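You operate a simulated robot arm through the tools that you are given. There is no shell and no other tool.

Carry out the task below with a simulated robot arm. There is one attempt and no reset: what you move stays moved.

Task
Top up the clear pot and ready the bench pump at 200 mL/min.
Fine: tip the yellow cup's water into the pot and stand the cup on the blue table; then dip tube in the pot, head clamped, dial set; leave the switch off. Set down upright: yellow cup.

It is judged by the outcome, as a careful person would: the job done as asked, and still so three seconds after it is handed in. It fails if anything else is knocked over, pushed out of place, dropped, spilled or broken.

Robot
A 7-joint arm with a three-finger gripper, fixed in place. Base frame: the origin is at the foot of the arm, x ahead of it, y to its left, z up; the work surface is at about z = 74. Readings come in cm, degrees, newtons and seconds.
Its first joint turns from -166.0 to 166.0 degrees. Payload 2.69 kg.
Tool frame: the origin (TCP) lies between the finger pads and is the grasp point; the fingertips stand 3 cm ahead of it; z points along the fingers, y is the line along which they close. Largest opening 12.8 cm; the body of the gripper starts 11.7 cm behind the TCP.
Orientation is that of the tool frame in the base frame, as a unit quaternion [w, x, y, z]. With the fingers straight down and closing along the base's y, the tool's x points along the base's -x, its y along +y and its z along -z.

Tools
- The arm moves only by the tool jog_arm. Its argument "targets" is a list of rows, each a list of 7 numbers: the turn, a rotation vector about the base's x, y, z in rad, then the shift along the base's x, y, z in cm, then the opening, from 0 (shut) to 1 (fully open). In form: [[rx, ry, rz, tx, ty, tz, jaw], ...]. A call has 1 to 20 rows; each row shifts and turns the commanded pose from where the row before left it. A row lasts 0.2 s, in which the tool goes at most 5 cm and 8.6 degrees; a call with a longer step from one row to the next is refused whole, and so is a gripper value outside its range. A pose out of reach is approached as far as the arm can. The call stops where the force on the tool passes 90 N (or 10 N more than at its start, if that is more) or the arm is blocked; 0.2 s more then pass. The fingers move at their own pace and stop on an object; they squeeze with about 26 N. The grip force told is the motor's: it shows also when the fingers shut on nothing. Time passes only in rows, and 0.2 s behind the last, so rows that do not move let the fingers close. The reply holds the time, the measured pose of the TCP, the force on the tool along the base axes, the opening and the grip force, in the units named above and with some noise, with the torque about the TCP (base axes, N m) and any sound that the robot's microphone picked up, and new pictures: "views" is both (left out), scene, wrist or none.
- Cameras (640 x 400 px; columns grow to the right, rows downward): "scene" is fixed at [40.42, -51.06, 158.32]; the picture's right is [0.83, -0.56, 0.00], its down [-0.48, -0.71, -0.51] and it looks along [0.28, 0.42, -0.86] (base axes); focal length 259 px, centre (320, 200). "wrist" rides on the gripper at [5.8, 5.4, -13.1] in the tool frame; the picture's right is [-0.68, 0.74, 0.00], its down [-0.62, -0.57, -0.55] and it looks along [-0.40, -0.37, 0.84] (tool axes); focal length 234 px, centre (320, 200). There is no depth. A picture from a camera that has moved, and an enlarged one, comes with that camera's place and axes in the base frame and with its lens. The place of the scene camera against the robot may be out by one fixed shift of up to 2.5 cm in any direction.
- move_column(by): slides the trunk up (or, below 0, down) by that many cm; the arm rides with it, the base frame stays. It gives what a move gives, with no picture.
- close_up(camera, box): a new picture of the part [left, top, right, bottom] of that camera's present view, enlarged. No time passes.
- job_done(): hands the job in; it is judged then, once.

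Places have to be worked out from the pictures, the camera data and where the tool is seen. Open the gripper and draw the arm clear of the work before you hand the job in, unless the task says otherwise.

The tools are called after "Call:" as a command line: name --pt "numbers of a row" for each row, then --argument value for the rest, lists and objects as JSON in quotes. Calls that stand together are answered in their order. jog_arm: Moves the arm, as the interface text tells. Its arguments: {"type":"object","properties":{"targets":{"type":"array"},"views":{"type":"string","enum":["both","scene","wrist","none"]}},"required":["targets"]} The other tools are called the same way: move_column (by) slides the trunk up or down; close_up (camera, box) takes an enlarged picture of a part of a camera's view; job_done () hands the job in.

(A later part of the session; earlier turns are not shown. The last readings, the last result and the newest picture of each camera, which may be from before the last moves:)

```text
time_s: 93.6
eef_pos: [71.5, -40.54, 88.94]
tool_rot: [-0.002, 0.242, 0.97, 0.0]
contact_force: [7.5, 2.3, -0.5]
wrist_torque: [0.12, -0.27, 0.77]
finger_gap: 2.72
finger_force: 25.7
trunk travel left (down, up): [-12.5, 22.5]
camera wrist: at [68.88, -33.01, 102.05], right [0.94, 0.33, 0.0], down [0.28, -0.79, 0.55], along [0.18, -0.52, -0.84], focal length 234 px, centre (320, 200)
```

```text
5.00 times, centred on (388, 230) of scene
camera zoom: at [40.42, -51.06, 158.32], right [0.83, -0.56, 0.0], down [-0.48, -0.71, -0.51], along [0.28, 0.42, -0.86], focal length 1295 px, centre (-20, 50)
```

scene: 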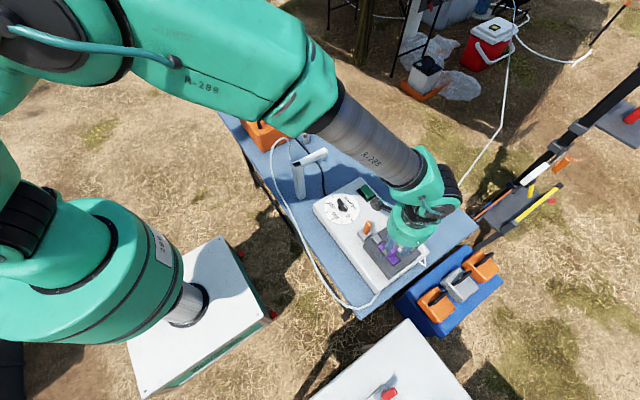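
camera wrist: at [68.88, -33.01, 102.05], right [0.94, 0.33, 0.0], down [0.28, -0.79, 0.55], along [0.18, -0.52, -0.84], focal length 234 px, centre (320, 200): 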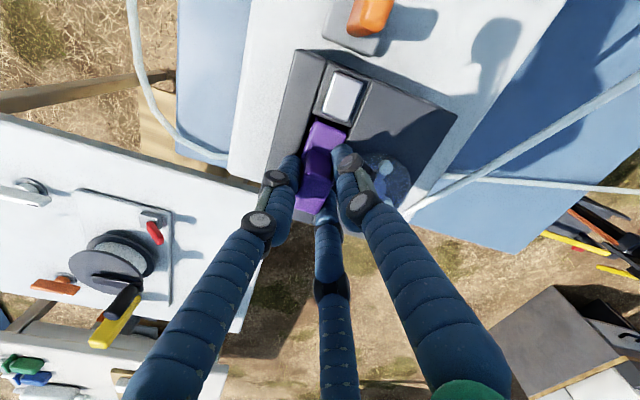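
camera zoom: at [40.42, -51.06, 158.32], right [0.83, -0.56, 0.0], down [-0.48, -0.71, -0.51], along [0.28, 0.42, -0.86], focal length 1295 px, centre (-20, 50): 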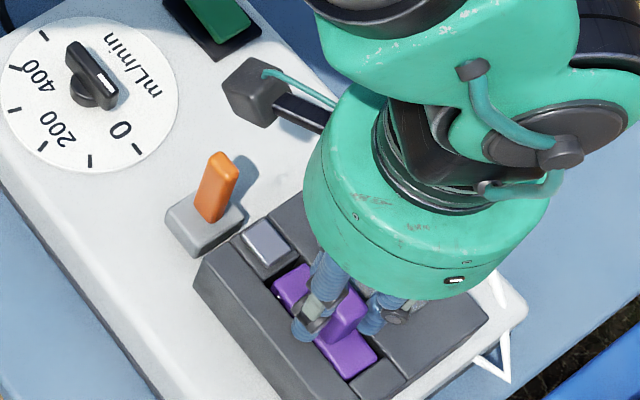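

Gripped (26 N). Now a careful compliance test: nudging 0.4 cm toward −y and reading the force.

Call:
jog_arm --pt "0 0 0 0 -0.2 0 0.1" --pt "0 0 0 0 -0.2 0 0.1" --pt "0 0 0 0 0 0 0.1" --views "wrist"

Call:
close_up --camera "wrist" --box '[260, 90, 380, 210]'

```text
time_s: 94.4
eef_pos: [71.28, -40.6, 88.91]
tool_rot: [-0.003, 0.242, 0.97, 0.0]
contact_force: [-3.8, 41.7, 6.7]
wrist_torque: [1.38, 0.21, 0.02]
finger_gap: 2.65
finger_force: 26.5
trunk travel left (down, up): [-12.5, 22.5]
camera wrist: at [68.72, -33.16, 102.08], right [0.94, 0.33, -0.01], down [0.28, -0.79, 0.54], along [0.18, -0.52, -0.84], focal length 234 px, centre (320, 200)
```

wrist: 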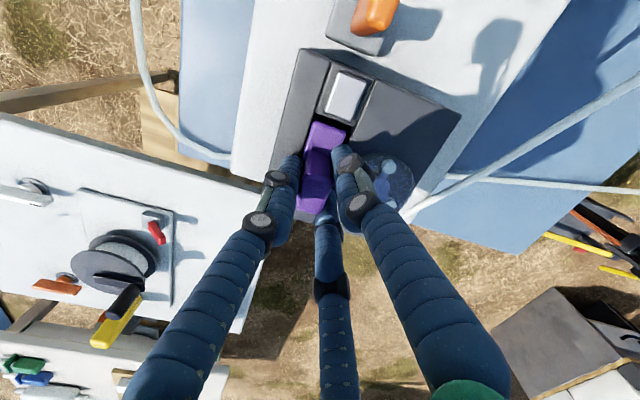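

```text
3.33 times, centred on (320, 150) of wrist
camera zoom: at [68.72, -33.16, 102.08], right [0.94, 0.33, -0.01], down [0.28, -0.79, 0.54], along [0.18, -0.52, -0.84], focal length 781 px, centre (320, 367)
```

zoom: 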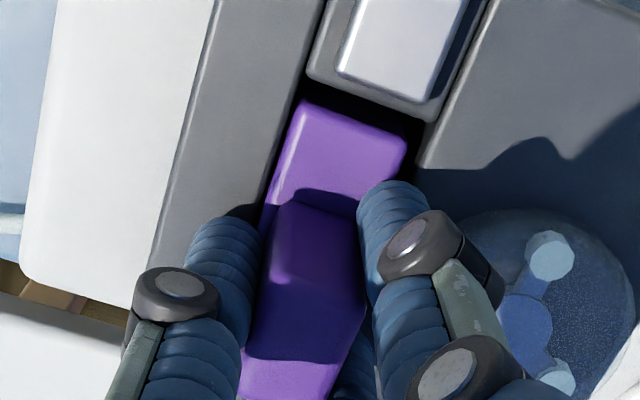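

−y is a hard stop (41 N), so I'll back off at once and test +y (toward the silver block) in small steps.

Call:
jog_arm --pt "0 0 0 0 0.2 0 0.1" --pt "0 0 0 0 0.2 0 0.1" --pt "0 0 0 0 0.2 0 0.1" --pt "0 0 0 0 0 0 0.1" --views "wrist"

Call:
close_up --camera "wrist" --box '[260, 90, 380, 210]'

```text
time_s: 95.4
eef_pos: [71.48, -40.31, 89.09]
tool_rot: [-0.001, 0.241, 0.97, -0.001]
contact_force: [-4.0, -0.3, -1.1]
wrist_torque: [-0.06, 0.17, 0.34]
finger_gap: 2.78
finger_force: 11.6
trunk travel left (down, up): [-12.5, 22.5]
camera wrist: at [68.91, -32.94, 102.2], right [0.94, 0.33, 0.0], down [0.28, -0.79, 0.55], along [0.18, -0.52, -0.84], focal length 234 px, centre (320, 200)
```

wrist: 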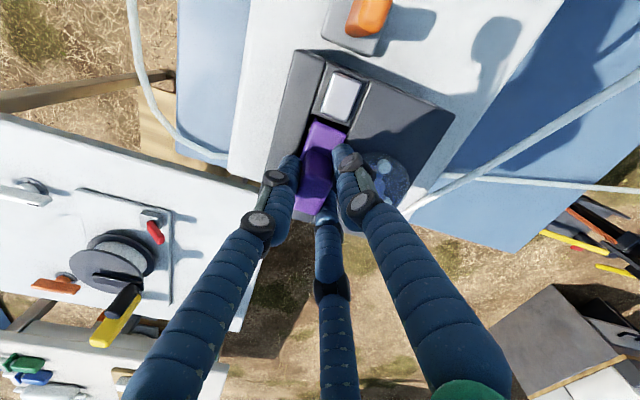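

```text
3.33 times, centred on (320, 150) of wrist
camera zoom: at [68.91, -32.94, 102.2], right [0.94, 0.33, 0.0], down [0.28, -0.79, 0.55], along [0.18, -0.52, -0.84], focal length 781 px, centre (320, 367)
```

zoom: 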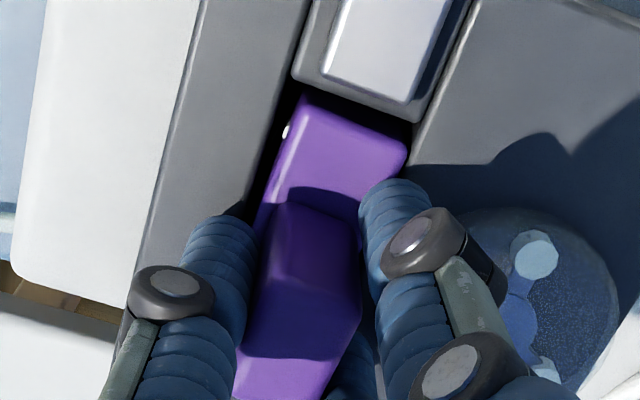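

The plate shifts in x: moving slightly toward the rotor exposes a white dot on its −x side. Testing +x (toward the rotor) in small steps.

Call:
jog_arm --pt "0 0 0 0.15 0 0 0.1" --pt "0 0 0 0.15 0 0 0.1" --pt "0 0 0 0 0 0 0.1" --views "wrist"

Call:
close_up --camera "wrist" --box '[260, 90, 380, 210]'

```text
time_s: 96.2
eef_pos: [71.69, -40.2, 88.9]
tool_rot: [-0.002, 0.243, 0.97, 0.0]
contact_force: [-6.5, -1.7, 2.3]
wrist_torque: [-0.05, 0.21, 0.01]
finger_gap: 2.78
finger_force: 26.2
trunk travel left (down, up): [-12.5, 22.5]
camera wrist: at [69.09, -32.84, 102.13], right [0.94, 0.33, 0.0], down [0.28, -0.79, 0.55], along [0.18, -0.52, -0.84], focal length 234 px, centre (320, 200)
```

wrist: 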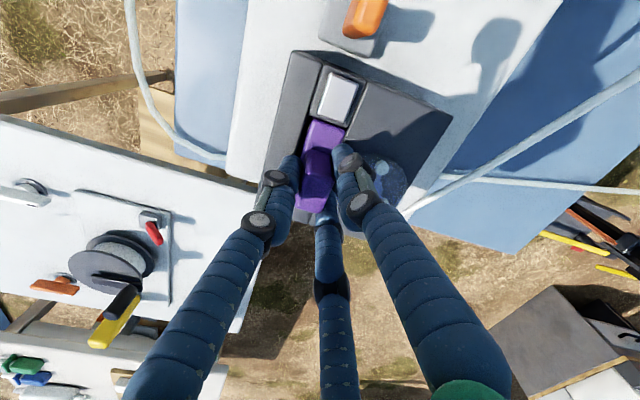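

```text
3.33 times, centred on (320, 150) of wrist
camera zoom: at [69.09, -32.84, 102.13], right [0.94, 0.33, 0.0], down [0.28, -0.79, 0.55], along [0.18, -0.52, -0.84], focal length 781 px, centre (320, 367)
```

zoom: 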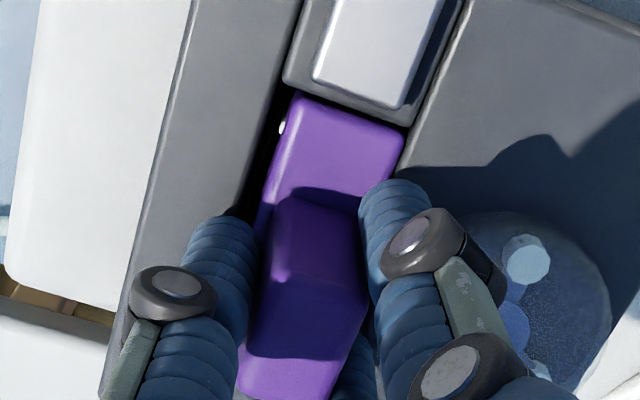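

The plate moves freely a few mm in both x and y, as if loose in its well. Testing upward by 3 mm.

Call:
jog_arm --pt "0 0 0 -0.15 0 0 0.1" --pt "0 0 0 0 0 0.15 0.1" --pt "0 0 0 0 0 0.15 0.1" --pt "0 0 0 0 0 0 0.1" --views "wrist"

Call:
close_up --camera "wrist" --box '[260, 90, 380, 210]'

Call:
close_up --camera "scene" --box '[350, 200, 430, 270]'

```text
time_s: 97.2
eef_pos: [71.45, -40.17, 89.16]
tool_rot: [-0.004, 0.242, 0.97, 0.001]
contact_force: [-0.1, 0.2, -0.6]
wrist_torque: [0.0, 0.0, -0.01]
finger_gap: 2.76
finger_force: 25.8
trunk travel left (down, up): [-12.5, 22.5]
camera wrist: at [68.95, -32.8, 102.4], right [0.94, 0.33, 0.0], down [0.28, -0.79, 0.55], along [0.18, -0.52, -0.84], focal length 234 px, centre (320, 200)
```

wrist: 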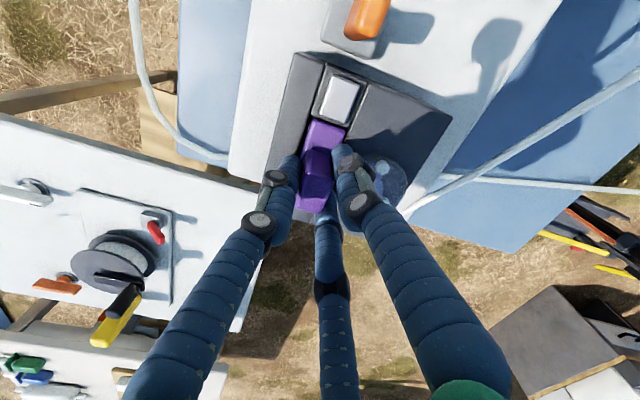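

```text
3.33 times, centred on (320, 150) of wrist
camera zoom: at [68.95, -32.8, 102.4], right [0.94, 0.33, 0.0], down [0.28, -0.79, 0.55], along [0.18, -0.52, -0.84], focal length 781 px, centre (320, 367)
```

zoom: 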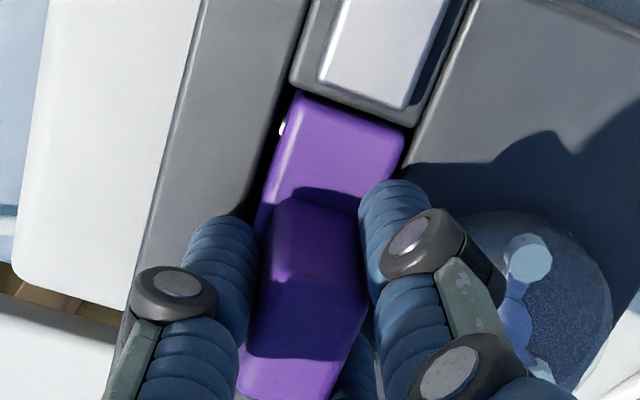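

```text
5.71 times, centred on (390, 235) of scene
camera zoom: at [40.42, -51.06, 158.32], right [0.83, -0.56, 0.0], down [-0.48, -0.71, -0.51], along [0.28, 0.42, -0.86], focal length 1480 px, centre (-80, 0)
```

zoom: 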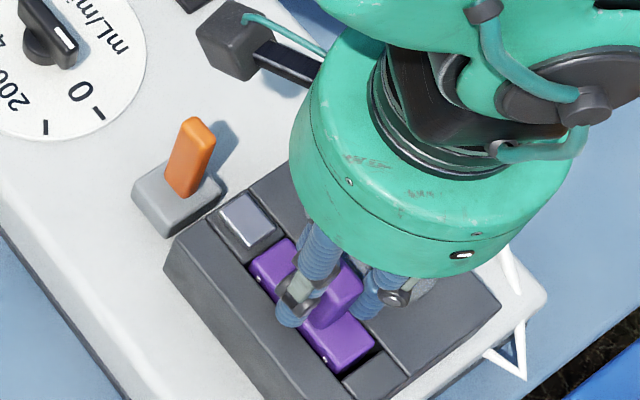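

The purple piece lifts freely — it is a loose insert seated in the head, so it should stay put. I'll set it back down in the middle of its seat and release.

Call:
jog_arm --pt "0 0 0 -0.15 -0.15 0 0.1" --pt "0 0 0 0 -0.15 -0.15 0.1" --pt "0 0 0 0 0 -0.15 0.1" --pt "0 0 0 0 0 0 0.1" --views "wrist"

Call:
close_up --camera "wrist" --box '[260, 90, 380, 210]'

Call:
close_up --camera "scene" --box '[350, 200, 430, 270]'

```text
time_s: 98.2
eef_pos: [71.28, -40.55, 88.97]
tool_rot: [-0.003, 0.242, 0.97, 0.0]
contact_force: [1.4, -0.3, -0.5]
wrist_torque: [-0.01, -0.19, 0.1]
finger_gap: 2.71
finger_force: 26.5
trunk travel left (down, up): [-12.5, 22.5]
camera wrist: at [68.79, -33.12, 102.13], right [0.94, 0.33, 0.0], down [0.28, -0.79, 0.55], along [0.18, -0.52, -0.84], focal length 234 px, centre (320, 200)
```

wrist: 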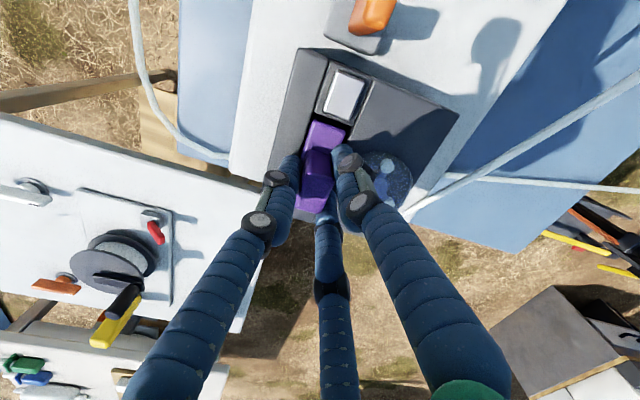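

```text
3.33 times, centred on (320, 150) of wrist
camera zoom: at [68.79, -33.12, 102.13], right [0.94, 0.33, 0.0], down [0.28, -0.79, 0.55], along [0.18, -0.52, -0.84], focal length 781 px, centre (320, 367)
```

zoom: 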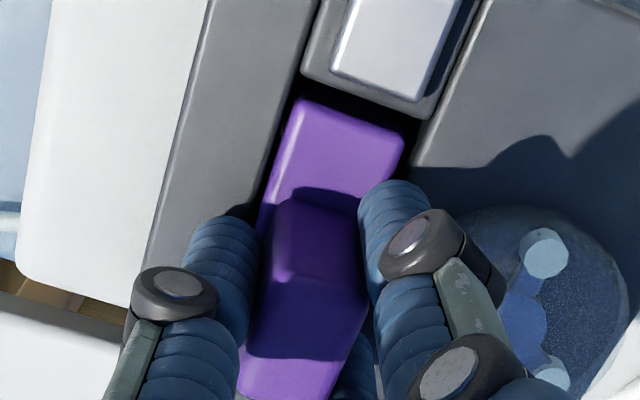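

```text
5.71 times, centred on (390, 235) of scene
camera zoom: at [40.42, -51.06, 158.32], right [0.83, -0.56, 0.0], down [-0.48, -0.71, -0.51], along [0.28, 0.42, -0.86], focal length 1480 px, centre (-80, 0)
```

zoom: 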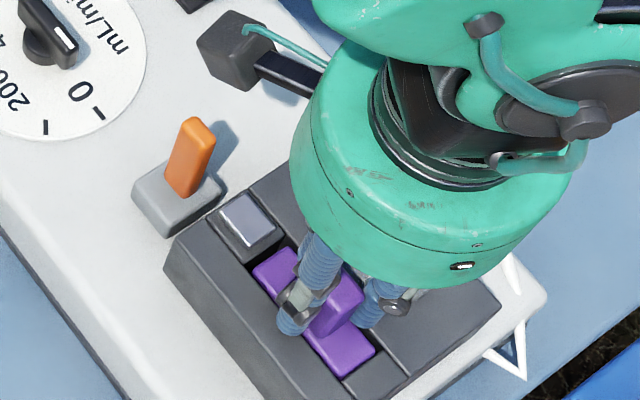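

Call:
jog_arm --pt "0 0 0 0 0.15 0 0.15" --pt "0 0 0 0 0 -0.05 0.2" --pt "0 0 0 0 0 0 0.23" --pt "0 0 0 0 0 0 0.28" --pt "0 0 0 0 0 0 0.36" --pt "0 0 0 0 0 2 0.4" --pt "0 0 0 0 0 3 0.4" --pt "0 0 0 0 0 3 0.6" --views "both"

Call:
close_up --camera "wrist" --box '[250, 20, 410, 190]'

Call:
close_up --camera "scene" --box '[350, 200, 430, 270]'

```text
time_s: 100.0
eef_pos: [71.46, -40.37, 96.77]
tool_rot: [-0.003, 0.242, 0.97, 0.0]
contact_force: [-0.6, 0.1, -0.7]
wrist_torque: [-0.04, 0.02, -0.02]
finger_gap: 7.7
finger_force: 0.0
trunk travel left (down, up): [-12.5, 22.5]
camera wrist: at [68.83, -32.93, 110.03], right [0.94, 0.33, 0.0], down [0.28, -0.79, 0.55], along [0.18, -0.52, -0.84], focal length 234 px, centre (320, 200)
```

scene: 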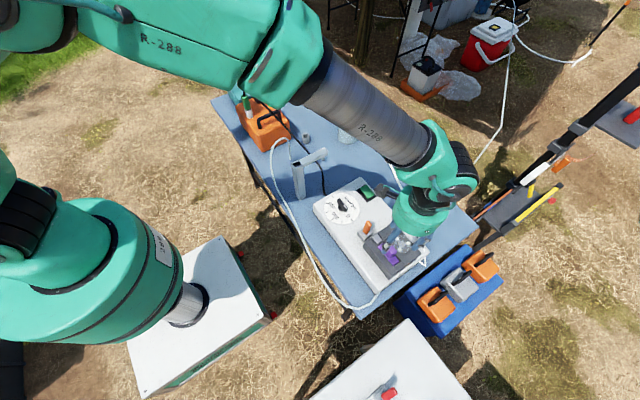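
wrist: 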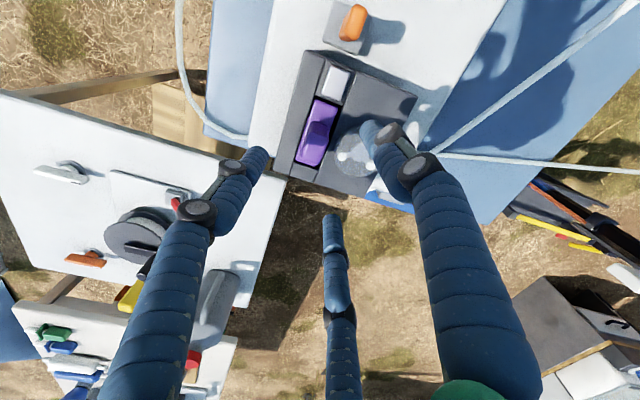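

```text
2.35 times, centred on (330, 105) of wrist
camera zoom: at [68.83, -32.93, 110.03], right [0.94, 0.33, 0.0], down [0.28, -0.79, 0.55], along [0.18, -0.52, -0.84], focal length 551 px, centre (296, 424)
```

zoom: 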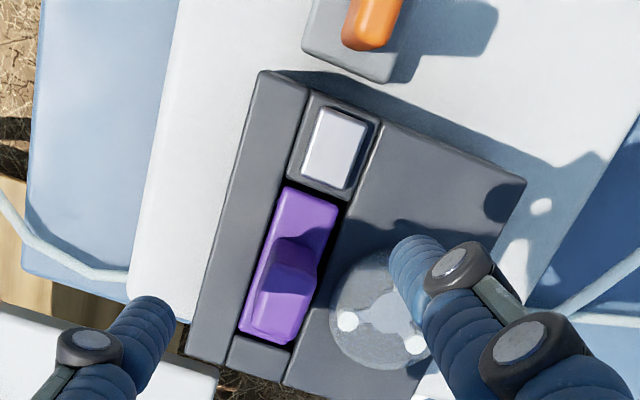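

```text
5.71 times, centred on (390, 235) of scene
camera zoom: at [40.42, -51.06, 158.32], right [0.83, -0.56, 0.0], down [-0.48, -0.71, -0.51], along [0.28, 0.42, -0.86], focal length 1480 px, centre (-80, 0)
```

zoom: 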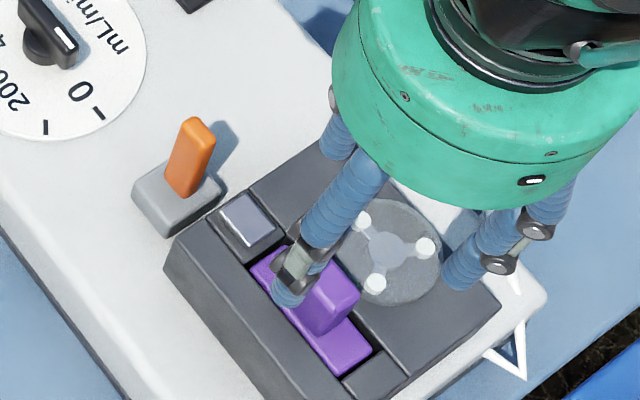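

The purple insert is seated again as before. The tall orange lever stands in line with its slot, so it may be the head clamp. I'll take a low side view of the lever, silver block and head.

Call:
jog_arm --pt "0 0 0 0 2 3 0.3" --pt "0 0 0 0 4 1 0.3" --pt "0 0 0 0.1 4.5 0 0.3" --pt "-0.1239 -0.0427 0 0.1 4 0 0.3" --pt "-0.1239 -0.0427 0 0.1 3.5 -1.5 0.3" --pt "-0.1239 -0.0427 0 0.1 1 -2.5 0.3" --pt "-0.1239 -0.0427 0 0 0 -2.5 0.3" --pt "0 0 0 0 0 0 0.3" --views "wrist"

Call:
close_up --camera "wrist" --box '[220, 40, 420, 170]'

```text
time_s: 101.8
eef_pos: [71.78, -21.5, 94.23]
tool_rot: [0.14, 0.234, 0.937, -0.219]
contact_force: [1.0, 0.7, -1.0]
wrist_torque: [-0.01, 0.01, 0.01]
finger_gap: 3.83
finger_force: 0.0
trunk travel left (down, up): [-12.5, 22.5]
camera wrist: at [67.43, -8.83, 101.78], right [0.94, 0.33, -0.01], down [0.15, -0.42, 0.89], along [0.29, -0.84, -0.45], focal length 234 px, centre (320, 200)
```

wrist: 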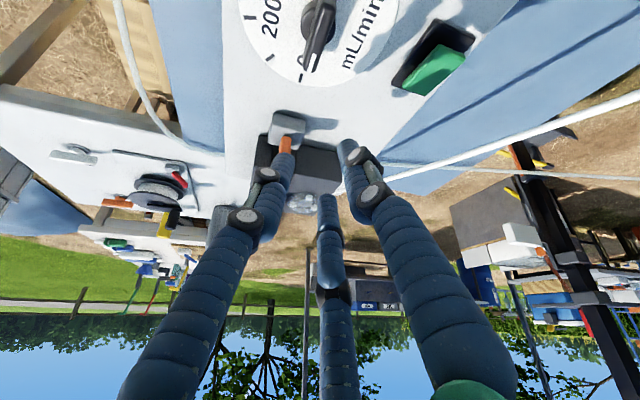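

```text
3.08 times, centred on (320, 105) of wrist
camera zoom: at [67.43, -8.83, 101.78], right [0.94, 0.33, -0.01], down [0.15, -0.42, 0.89], along [0.29, -0.84, -0.45], focal length 720 px, centre (320, 492)
```

zoom: 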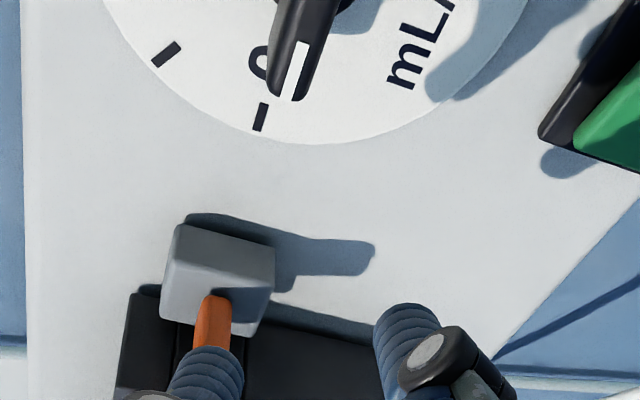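

The fingers block the view; opening them wide to see past.

Call:
jog_arm --pt "0 0 0 0 1 1 1" --pt "0 0 0 0 0 0 1" --views "wrist"

Call:
close_up --camera "wrist" --box '[230, 80, 400, 220]'

```text
time_s: 102.4
eef_pos: [71.77, -20.38, 95.34]
tool_rot: [0.139, 0.234, 0.937, -0.218]
contact_force: [-0.7, -0.5, -0.6]
wrist_torque: [-0.01, -0.01, 0.0]
finger_gap: 12.81
finger_force: 0.1
trunk travel left (down, up): [-12.5, 22.5]
camera wrist: at [67.48, -7.77, 102.83], right [0.94, 0.33, -0.01], down [0.15, -0.42, 0.89], along [0.29, -0.84, -0.45], focal length 234 px, centre (320, 200)
```

wrist: 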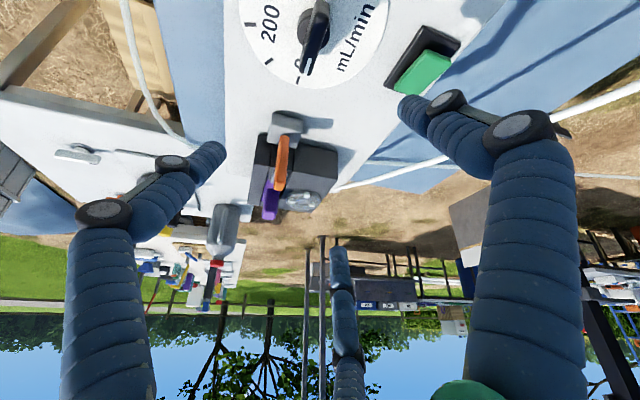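

```text
2.86 times, centred on (315, 150) of wrist
camera zoom: at [67.48, -7.77, 102.83], right [0.94, 0.33, -0.01], down [0.15, -0.42, 0.89], along [0.29, -0.84, -0.45], focal length 669 px, centre (334, 343)
```

zoom: 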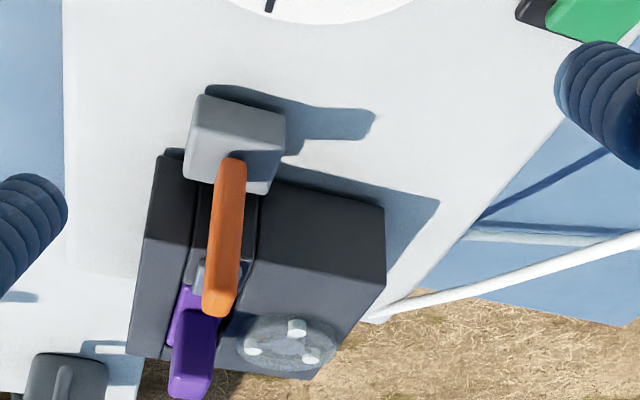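

Call:
close_up --camera "wrist" --box '[256, 104, 336, 224]'

Call:
close_up --camera "scene" --box '[348, 205, 412, 245]'

```text
3.33 times, centred on (296, 164) of wrist
camera zoom: at [67.48, -7.77, 102.83], right [0.94, 0.33, -0.01], down [0.15, -0.42, 0.89], along [0.29, -0.84, -0.45], focal length 781 px, centre (400, 320)
```

zoom: 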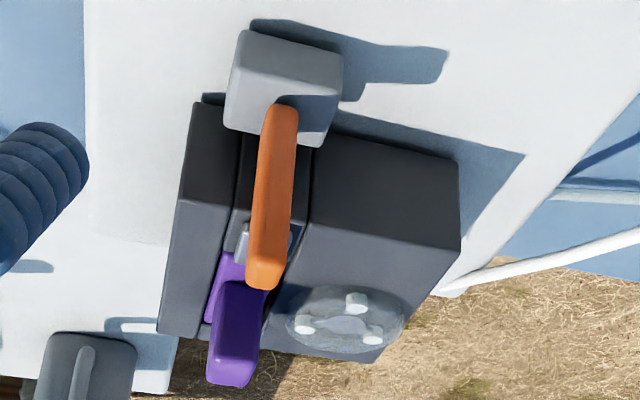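

```text
10.00 times, centred on (380, 225) of scene
camera zoom: at [40.42, -51.06, 158.32], right [0.83, -0.56, 0.0], down [-0.48, -0.71, -0.51], along [0.28, 0.42, -0.86], focal length 2590 px, centre (-280, -50)
```

zoom: 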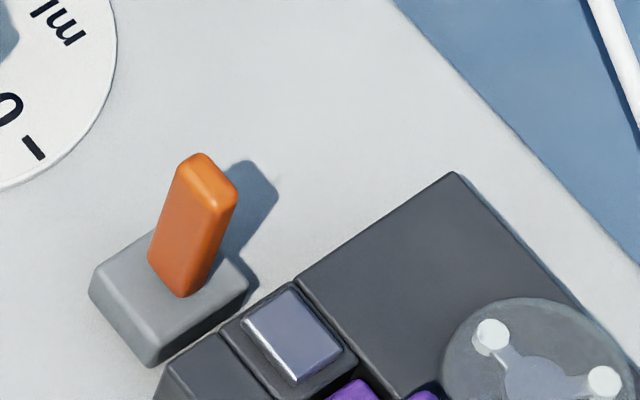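

The lever is an upright bar (wide in y, top z≈90 at [70.6, −30.5]) whose swing toward the head lands on the silver pad: it reads as the head-clamp lever, while the green rocker is the switch. I'll straighten the tool, close the fingers, and come down on the dial side of the lever to push it toward the head.

Call:
jog_arm --pt "0.1239 0.0427 0 -0.3 0 1.5 0.5" --pt "0.1239 0.0427 0 -0.3 -1 1 0" --pt "0.1239 0.0427 0 -0.3 -2 0 0" --pt "0.1239 0.0427 0 -0.2 -2 0 0" --pt "0 0 0 0 0 -3 0" --pt "0 0 0 0 0 -3 0" --pt "0 0 0 0 0 -2.5 0" --pt "0 0 0 0 0 0 0" --views "both"

Call:
close_up --camera "scene" --box '[330, 180, 426, 250]'

Call:
close_up --camera "wrist" --box '[220, 80, 420, 230]'

```text
time_s: 104.2
eef_pos: [70.7, -25.37, 89.33]
tool_rot: [-0.002, 0.241, 0.97, 0.0]
contact_force: [0.7, 0.2, -0.2]
wrist_torque: [0.03, 0.03, -0.01]
finger_gap: 0.23
finger_force: 26.1
trunk travel left (down, up): [-12.5, 22.5]
camera wrist: at [68.18, -18.05, 102.47], right [0.94, 0.33, 0.0], down [0.28, -0.79, 0.55], along [0.18, -0.52, -0.84], focal length 234 px, centre (320, 200)
```

scene: 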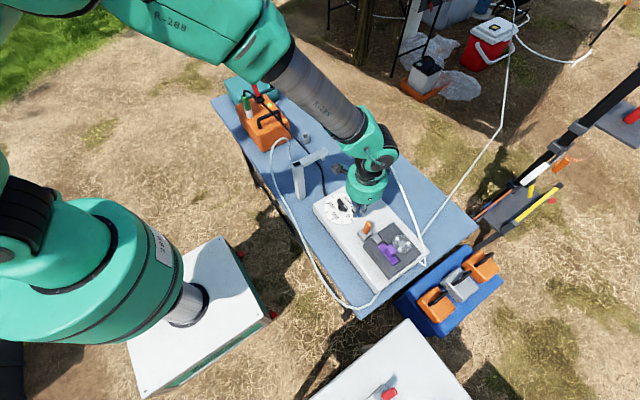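
wrist: 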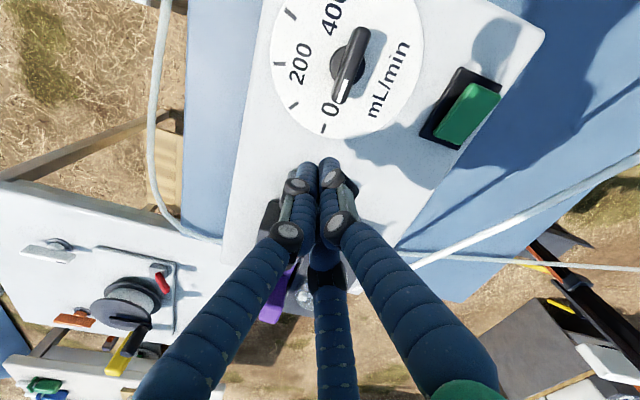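

```text
5.71 times, centred on (378, 215) of scene
camera zoom: at [40.42, -51.06, 158.32], right [0.83, -0.56, 0.0], down [-0.48, -0.71, -0.51], along [0.28, 0.42, -0.86], focal length 1480 px, centre (-11, 114)
```

zoom: 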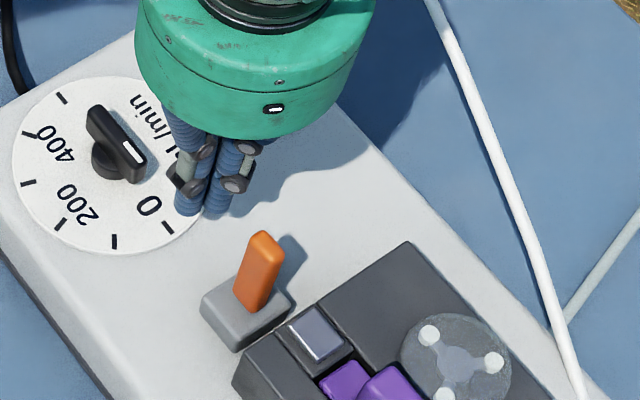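

```text
2.67 times, centred on (320, 155) of wrist
camera zoom: at [68.18, -18.05, 102.47], right [0.94, 0.33, 0.0], down [0.28, -0.79, 0.55], along [0.18, -0.52, -0.84], focal length 624 px, centre (320, 320)
```

zoom: 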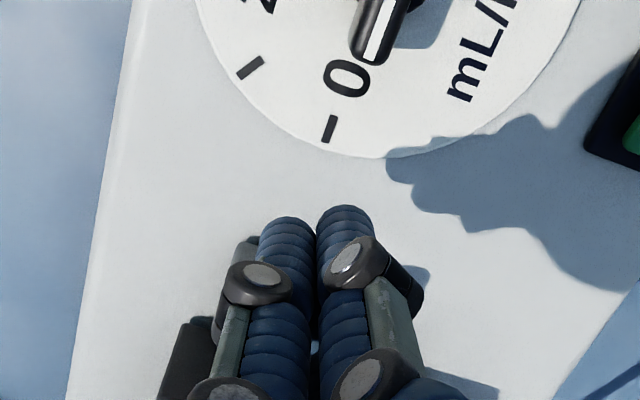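

Positioned beside the lever. Pushing toward the head in small steps while watching force and picture.

Call:
jog_arm --pt "0 0 0 0 -1.2 0 0" --pt "0 0 0 0 -1.2 0 0" --pt "0 0 0 0 -0.5 0 0" --pt "0 0 0 0 -0.4 0 0" --pt "0 0 0 0 0 0 0" --views "none"

Call:
close_up --camera "scene" --box '[330, 180, 426, 250]'

```text
time_s: 105.4
eef_pos: [70.65, -28.13, 89.27]
tool_rot: [-0.004, 0.241, 0.971, -0.001]
contact_force: [9.1, 80.9, 4.4]
wrist_torque: [-0.47, -0.26, 0.58]
finger_gap: 0.2
finger_force: 25.5
trunk travel left (down, up): [-12.5, 22.5]
```

```text
5.71 times, centred on (378, 215) of scene
camera zoom: at [40.42, -51.06, 158.32], right [0.83, -0.56, 0.0], down [-0.48, -0.71, -0.51], along [0.28, 0.42, -0.86], focal length 1480 px, centre (-11, 114)
```

zoom: 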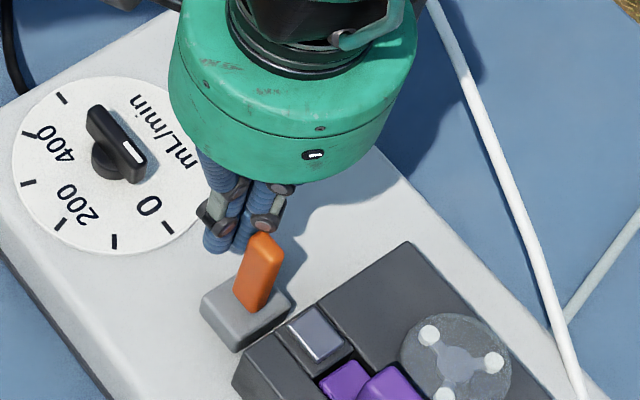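

81 N with no motion — the lever does not swing that way. Backing off immediately.

Call:
jog_arm --pt "0 0 0 0 0.6 0 0" --pt "0 0 0 0 0.6 0 0" --pt "0 0 0 0 0.5 0 0" --pt "0 0 0 0 0 0 0" --views "none"

Call:
close_up --camera "scene" --box '[300, 160, 460, 310]'

Call:
close_up --camera "scene" --box '[350, 205, 414, 245]'

```text
time_s: 106.4
eef_pos: [70.59, -27.19, 89.43]
tool_rot: [-0.001, 0.243, 0.97, -0.001]
contact_force: [-0.5, 0.3, 0.0]
wrist_torque: [-0.03, 0.03, -0.02]
finger_gap: 0.24
finger_force: 26.4
trunk travel left (down, up): [-12.5, 22.5]
```

```text
2.67 times, centred on (380, 235) of scene
camera zoom: at [40.42, -51.06, 158.32], right [0.83, -0.56, 0.0], down [-0.48, -0.71, -0.51], along [0.28, 0.42, -0.86], focal length 691 px, centre (160, 107)
```

zoom: 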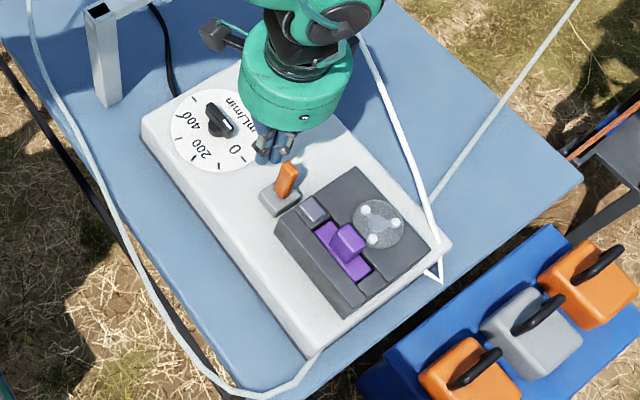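

```text
10.00 times, centred on (382, 225) of scene
camera zoom: at [40.42, -51.06, 158.32], right [0.83, -0.56, 0.0], down [-0.48, -0.71, -0.51], along [0.28, 0.42, -0.86], focal length 2590 px, centre (-300, -50)
```

zoom: 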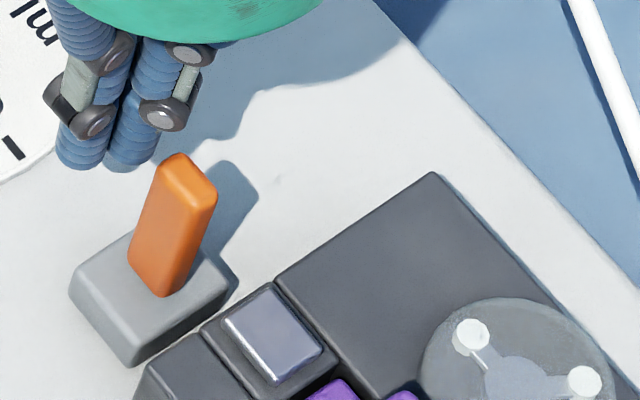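

The lever is unmoved and exactly upright; its wide faces face ±x and the base is longer in x, so it probably swings in x. I'll go round to its −x side and test with much finer steps.

Call:
jog_arm --pt "0 0 0 -2 0 0 0" --pt "0 0 0 -2.1 -0.3 0 0" --pt "0 0 0 0 -1.5 0 0" --pt "0 0 0 0 -1.5 0 0" --pt "0 0 0 0.8 0 0 0" --pt "0 0 0 0.5 0 0 0" --pt "0 0 0 0 0 0 0" --views "wrist"

Call:
close_up --camera "scene" --box '[334, 190, 414, 250]'

Call:
close_up --camera "wrist" --box '[260, 100, 420, 260]'

```text
time_s: 108.0
eef_pos: [67.87, -30.34, 89.23]
tool_rot: [-0.003, 0.242, 0.97, 0.0]
contact_force: [-0.3, -0.2, -0.5]
wrist_torque: [-0.03, -0.01, 0.03]
finger_gap: 0.21
finger_force: 25.8
trunk travel left (down, up): [-12.5, 22.5]
camera wrist: at [65.29, -22.93, 102.56], right [0.94, 0.33, 0.0], down [0.28, -0.79, 0.55], along [0.18, -0.52, -0.84], focal length 234 px, centre (320, 200)
```

wrist: 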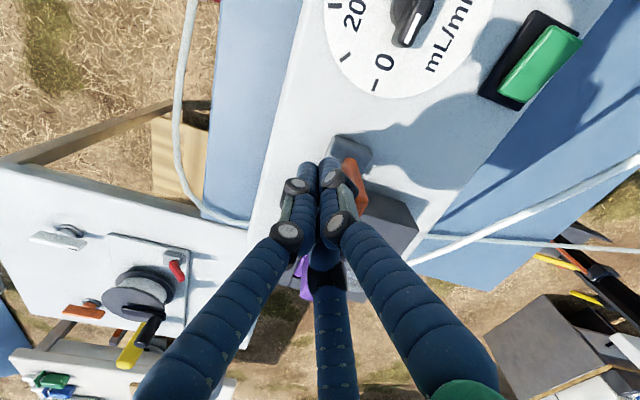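

```text
6.67 times, centred on (374, 220) of scene
camera zoom: at [40.42, -51.06, 158.32], right [0.83, -0.56, 0.0], down [-0.48, -0.71, -0.51], along [0.28, 0.42, -0.86], focal length 1727 px, centre (-40, 67)
```

zoom: 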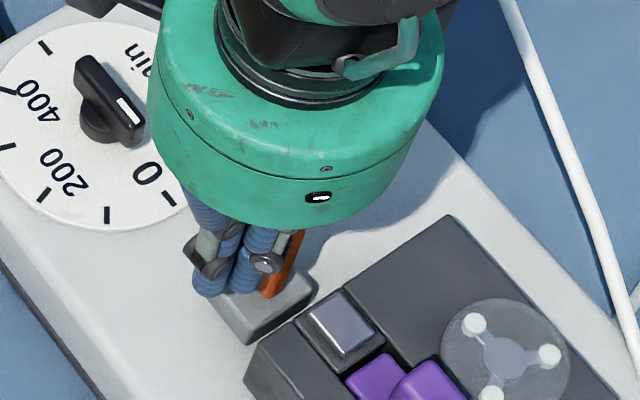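

```text
2.50 times, centred on (340, 180) of wrist
camera zoom: at [65.29, -22.93, 102.56], right [0.94, 0.33, 0.0], down [0.28, -0.79, 0.55], along [0.18, -0.52, -0.84], focal length 585 px, centre (270, 250)
```

zoom: 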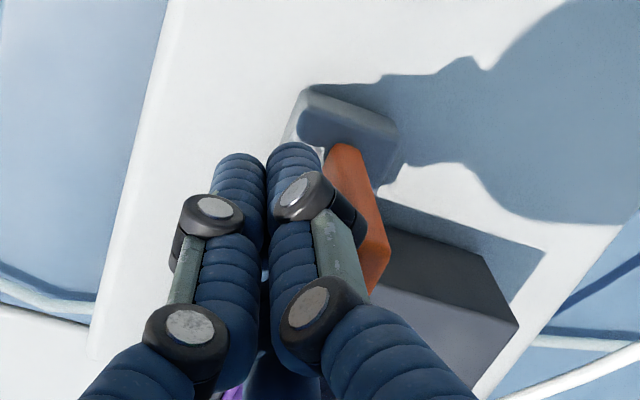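

Call:
jog_arm --pt "0 0 0 0.15 0 0 0" --pt "0 0 0 0.15 0 0 0" --pt "0 0 0 0 0 0 0" --views "none"

```text
time_s: 108.8
eef_pos: [68.21, -30.3, 89.33]
tool_rot: [-0.003, 0.242, 0.97, -0.001]
contact_force: [0.4, 0.1, 0.3]
wrist_torque: [0.0, 0.01, 0.0]
finger_gap: 0.23
finger_force: 26.2
trunk travel left (down, up): [-12.5, 22.5]
```

Call:
jog_arm --pt "0 0 0 0.15 0 0 0" --pt "0 0 0 0.15 0 0 0" --pt "0 0 0 0 0 0 0" --views "none"

```text
time_s: 109.6
eef_pos: [68.42, -30.4, 89.44]
tool_rot: [-0.004, 0.242, 0.97, -0.001]
contact_force: [-1.4, -0.4, 0.0]
wrist_torque: [-0.01, 0.05, 0.01]
finger_gap: 0.22
finger_force: 26.4
trunk travel left (down, up): [-12.5, 22.5]
```

Contact is just starting (1.4 N). Two more tiny steps with pictures.

Call:
jog_arm --pt "0 0 0 0.15 0 0 0" --pt "0 0 0 0.15 0 0 0" --pt "0 0 0 0 0 0 0" --views "none"

Call:
close_up --camera "scene" --box '[334, 190, 414, 250]'

Call:
close_up --camera "wrist" --box '[260, 100, 420, 260]'

```text
time_s: 110.4
eef_pos: [68.73, -30.45, 89.43]
tool_rot: [-0.003, 0.242, 0.97, 0.0]
contact_force: [-0.7, 0.1, -0.4]
wrist_torque: [-0.01, 0.02, -0.02]
finger_gap: 0.23
finger_force: 26.3
trunk travel left (down, up): [-12.5, 22.5]
```

```text
6.67 times, centred on (374, 220) of scene
camera zoom: at [40.42, -51.06, 158.32], right [0.83, -0.56, 0.0], down [-0.48, -0.71, -0.51], along [0.28, 0.42, -0.86], focal length 1727 px, centre (-40, 67)
```

zoom: 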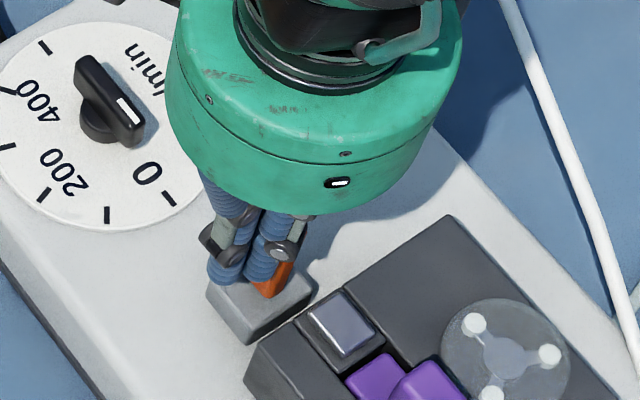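

```text
2.50 times, centred on (340, 180) of wrist
camera zoom: at [66.21, -22.85, 102.58], right [0.94, 0.33, 0.0], down [0.28, -0.79, 0.55], along [0.18, -0.52, -0.84], focal length 585 px, centre (270, 250)
```

zoom: 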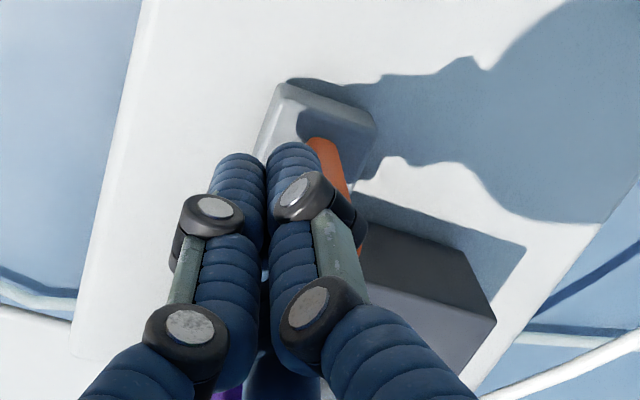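

Call:
jog_arm --pt "0 0 0 0.15 0 0 0" --pt "0 0 0 0.15 0 0 0" --pt "0 0 0 0 0 0 0" --views "none"

Call:
close_up --camera "wrist" --box '[260, 100, 420, 260]'

```text
time_s: 111.2
eef_pos: [69.15, -30.33, 89.36]
tool_rot: [-0.003, 0.242, 0.97, 0.001]
contact_force: [0.4, 0.3, -0.2]
wrist_torque: [0.0, -0.01, -0.02]
finger_gap: 0.21
finger_force: 26.0
trunk travel left (down, up): [-12.5, 22.5]
```

```text
2.50 times, centred on (340, 180) of wrist
camera zoom: at [66.55, -22.89, 102.54], right [0.94, 0.33, 0.0], down [0.28, -0.79, 0.55], along [0.18, -0.52, -0.84], focal length 585 px, centre (270, 250)
```

zoom: 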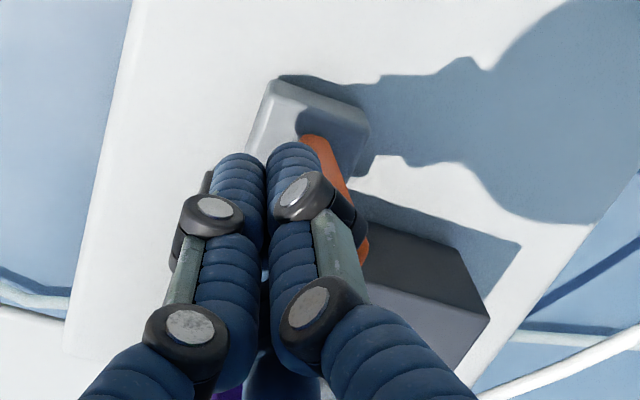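

The lever is tilting toward +x with almost no force, so it hinges about y. I'll continue pushing +x in modest steps, watching force, sound and picture.

Call:
jog_arm --pt "0 0 0 0.3 0 0 0" --pt "0 0 0 0.3 0 0 0" --pt "0 0 0 0.3 0 0 0" --pt "0 0 0 0 0 0 0" --views "none"

Call:
close_up --camera "wrist" --box '[260, 100, 420, 260]'

Call:
close_up --camera "scene" --box '[334, 190, 414, 250]'

```text
time_s: 112.2
eef_pos: [70.06, -30.34, 89.53]
tool_rot: [-0.002, 0.242, 0.97, 0.0]
contact_force: [-0.4, -0.7, 0.0]
wrist_torque: [0.03, 0.01, 0.01]
finger_gap: 0.23
finger_force: 25.8
trunk travel left (down, up): [-12.5, 22.5]
```

```text
2.50 times, centred on (340, 180) of wrist
camera zoom: at [67.44, -22.91, 102.61], right [0.94, 0.33, 0.0], down [0.28, -0.79, 0.55], along [0.18, -0.52, -0.84], focal length 585 px, centre (270, 250)
```

zoom: 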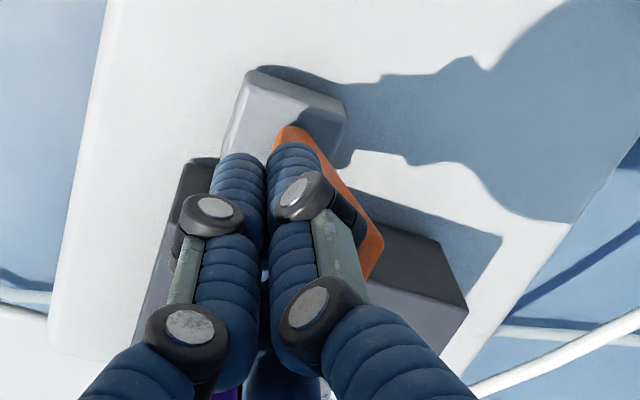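

```text
6.67 times, centred on (374, 220) of scene
camera zoom: at [40.42, -51.06, 158.32], right [0.83, -0.56, 0.0], down [-0.48, -0.71, -0.51], along [0.28, 0.42, -0.86], focal length 1727 px, centre (-40, 67)
```

zoom: 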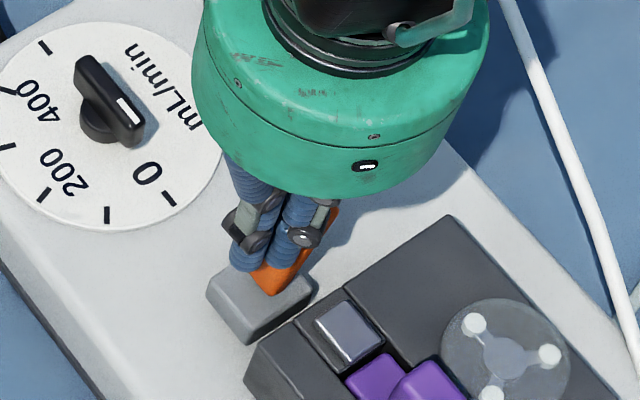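

Excellent — as the orange lever tilts, the silver jaw slides toward the purple insert. So the lever is the head clamp, closing in the +x direction. Continuing the throw, lowering slightly to follow the arc.

Call:
jog_arm --pt "0 0 0 0.4 0 -0.2 0" --pt "0 0 0 0.4 0 -0.3 0" --pt "0 0 0 0.4 0 -0.3 0" --pt "0 0 0 0.4 0 -0.3 0" --pt "0 0 0 0 0 0 0" --views "none"

Call:
close_up --camera "wrist" --box '[260, 100, 420, 260]'

Call:
close_up --camera "scene" --box '[334, 190, 414, 250]'

```text
time_s: 113.4
eef_pos: [71.5, -30.41, 88.37]
tool_rot: [-0.002, 0.243, 0.97, 0.0]
contact_force: [-0.1, -0.3, -0.2]
wrist_torque: [0.02, 0.01, 0.02]
finger_gap: 0.2
finger_force: 26.4
trunk travel left (down, up): [-12.5, 22.5]
```

```text
2.50 times, centred on (340, 180) of wrist
camera zoom: at [69.01, -22.9, 101.49], right [0.94, 0.33, 0.0], down [0.28, -0.79, 0.55], along [0.18, -0.52, -0.84], focal length 585 px, centre (270, 250)
```

zoom: 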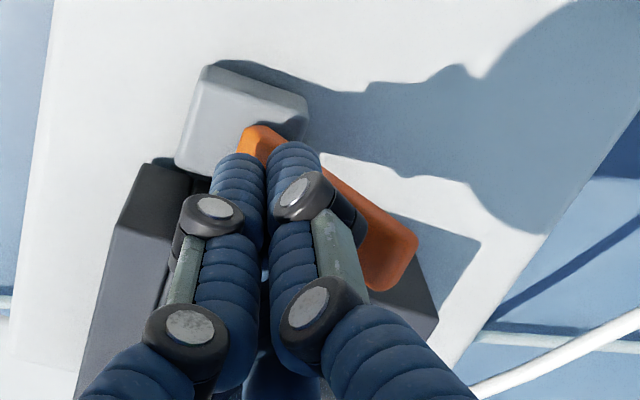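

```text
6.67 times, centred on (374, 220) of scene
camera zoom: at [40.42, -51.06, 158.32], right [0.83, -0.56, 0.0], down [-0.48, -0.71, -0.51], along [0.28, 0.42, -0.86], focal length 1727 px, centre (-40, 67)
```

zoom: 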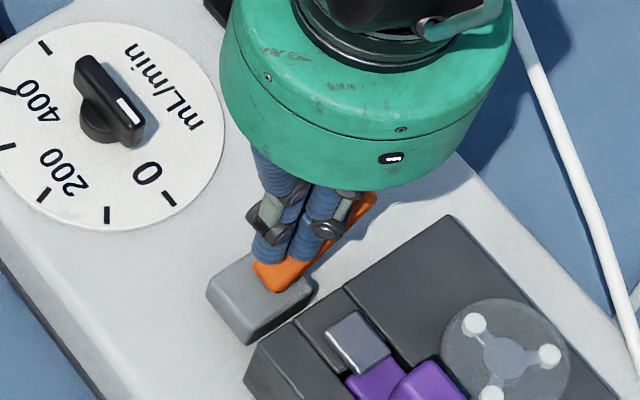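

Silver jaw is advancing toward the purple insert with no resistance. Continuing.

Call:
jog_arm --pt "0 0 0 0.5 0 -0.3 0" --pt "0 0 0 0.5 0 -0.3 0" --pt "0 0 0 0.5 0 -0.3 0" --pt "0 0 0 0 0 0 0" --views "none"

Call:
close_up --camera "wrist" --box '[260, 100, 420, 260]'

Call:
close_up --camera "scene" --box '[334, 190, 414, 250]'

```text
time_s: 114.4
eef_pos: [72.69, -30.18, 87.56]
tool_rot: [-0.002, 0.243, 0.97, 0.0]
contact_force: [-48.6, -4.5, 40.1]
wrist_torque: [-0.36, 0.8, -0.37]
finger_gap: 0.61
finger_force: 31.3
trunk travel left (down, up): [-12.5, 22.5]
```

```text
2.50 times, centred on (340, 180) of wrist
camera zoom: at [70.15, -22.85, 100.87], right [0.94, 0.33, 0.0], down [0.28, -0.79, 0.55], along [0.18, -0.52, -0.84], focal length 585 px, centre (270, 250)
```

zoom: 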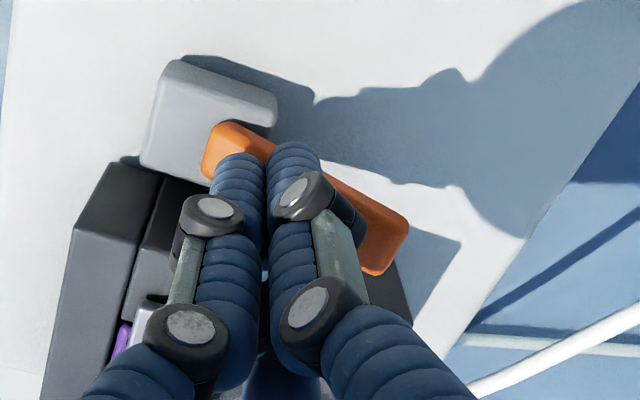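

```text
6.67 times, centred on (374, 220) of scene
camera zoom: at [40.42, -51.06, 158.32], right [0.83, -0.56, 0.0], down [-0.48, -0.71, -0.51], along [0.28, 0.42, -0.86], focal length 1727 px, centre (-40, 67)
```

zoom: 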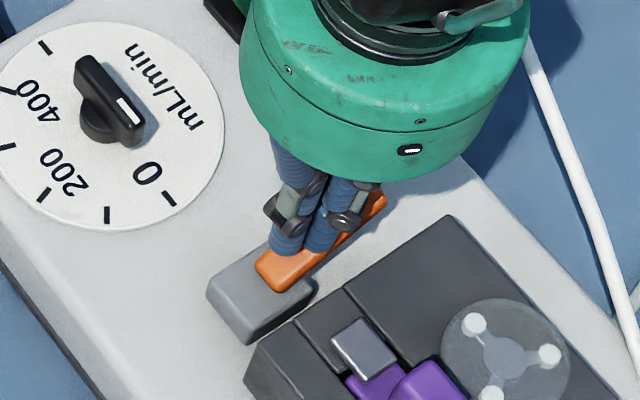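

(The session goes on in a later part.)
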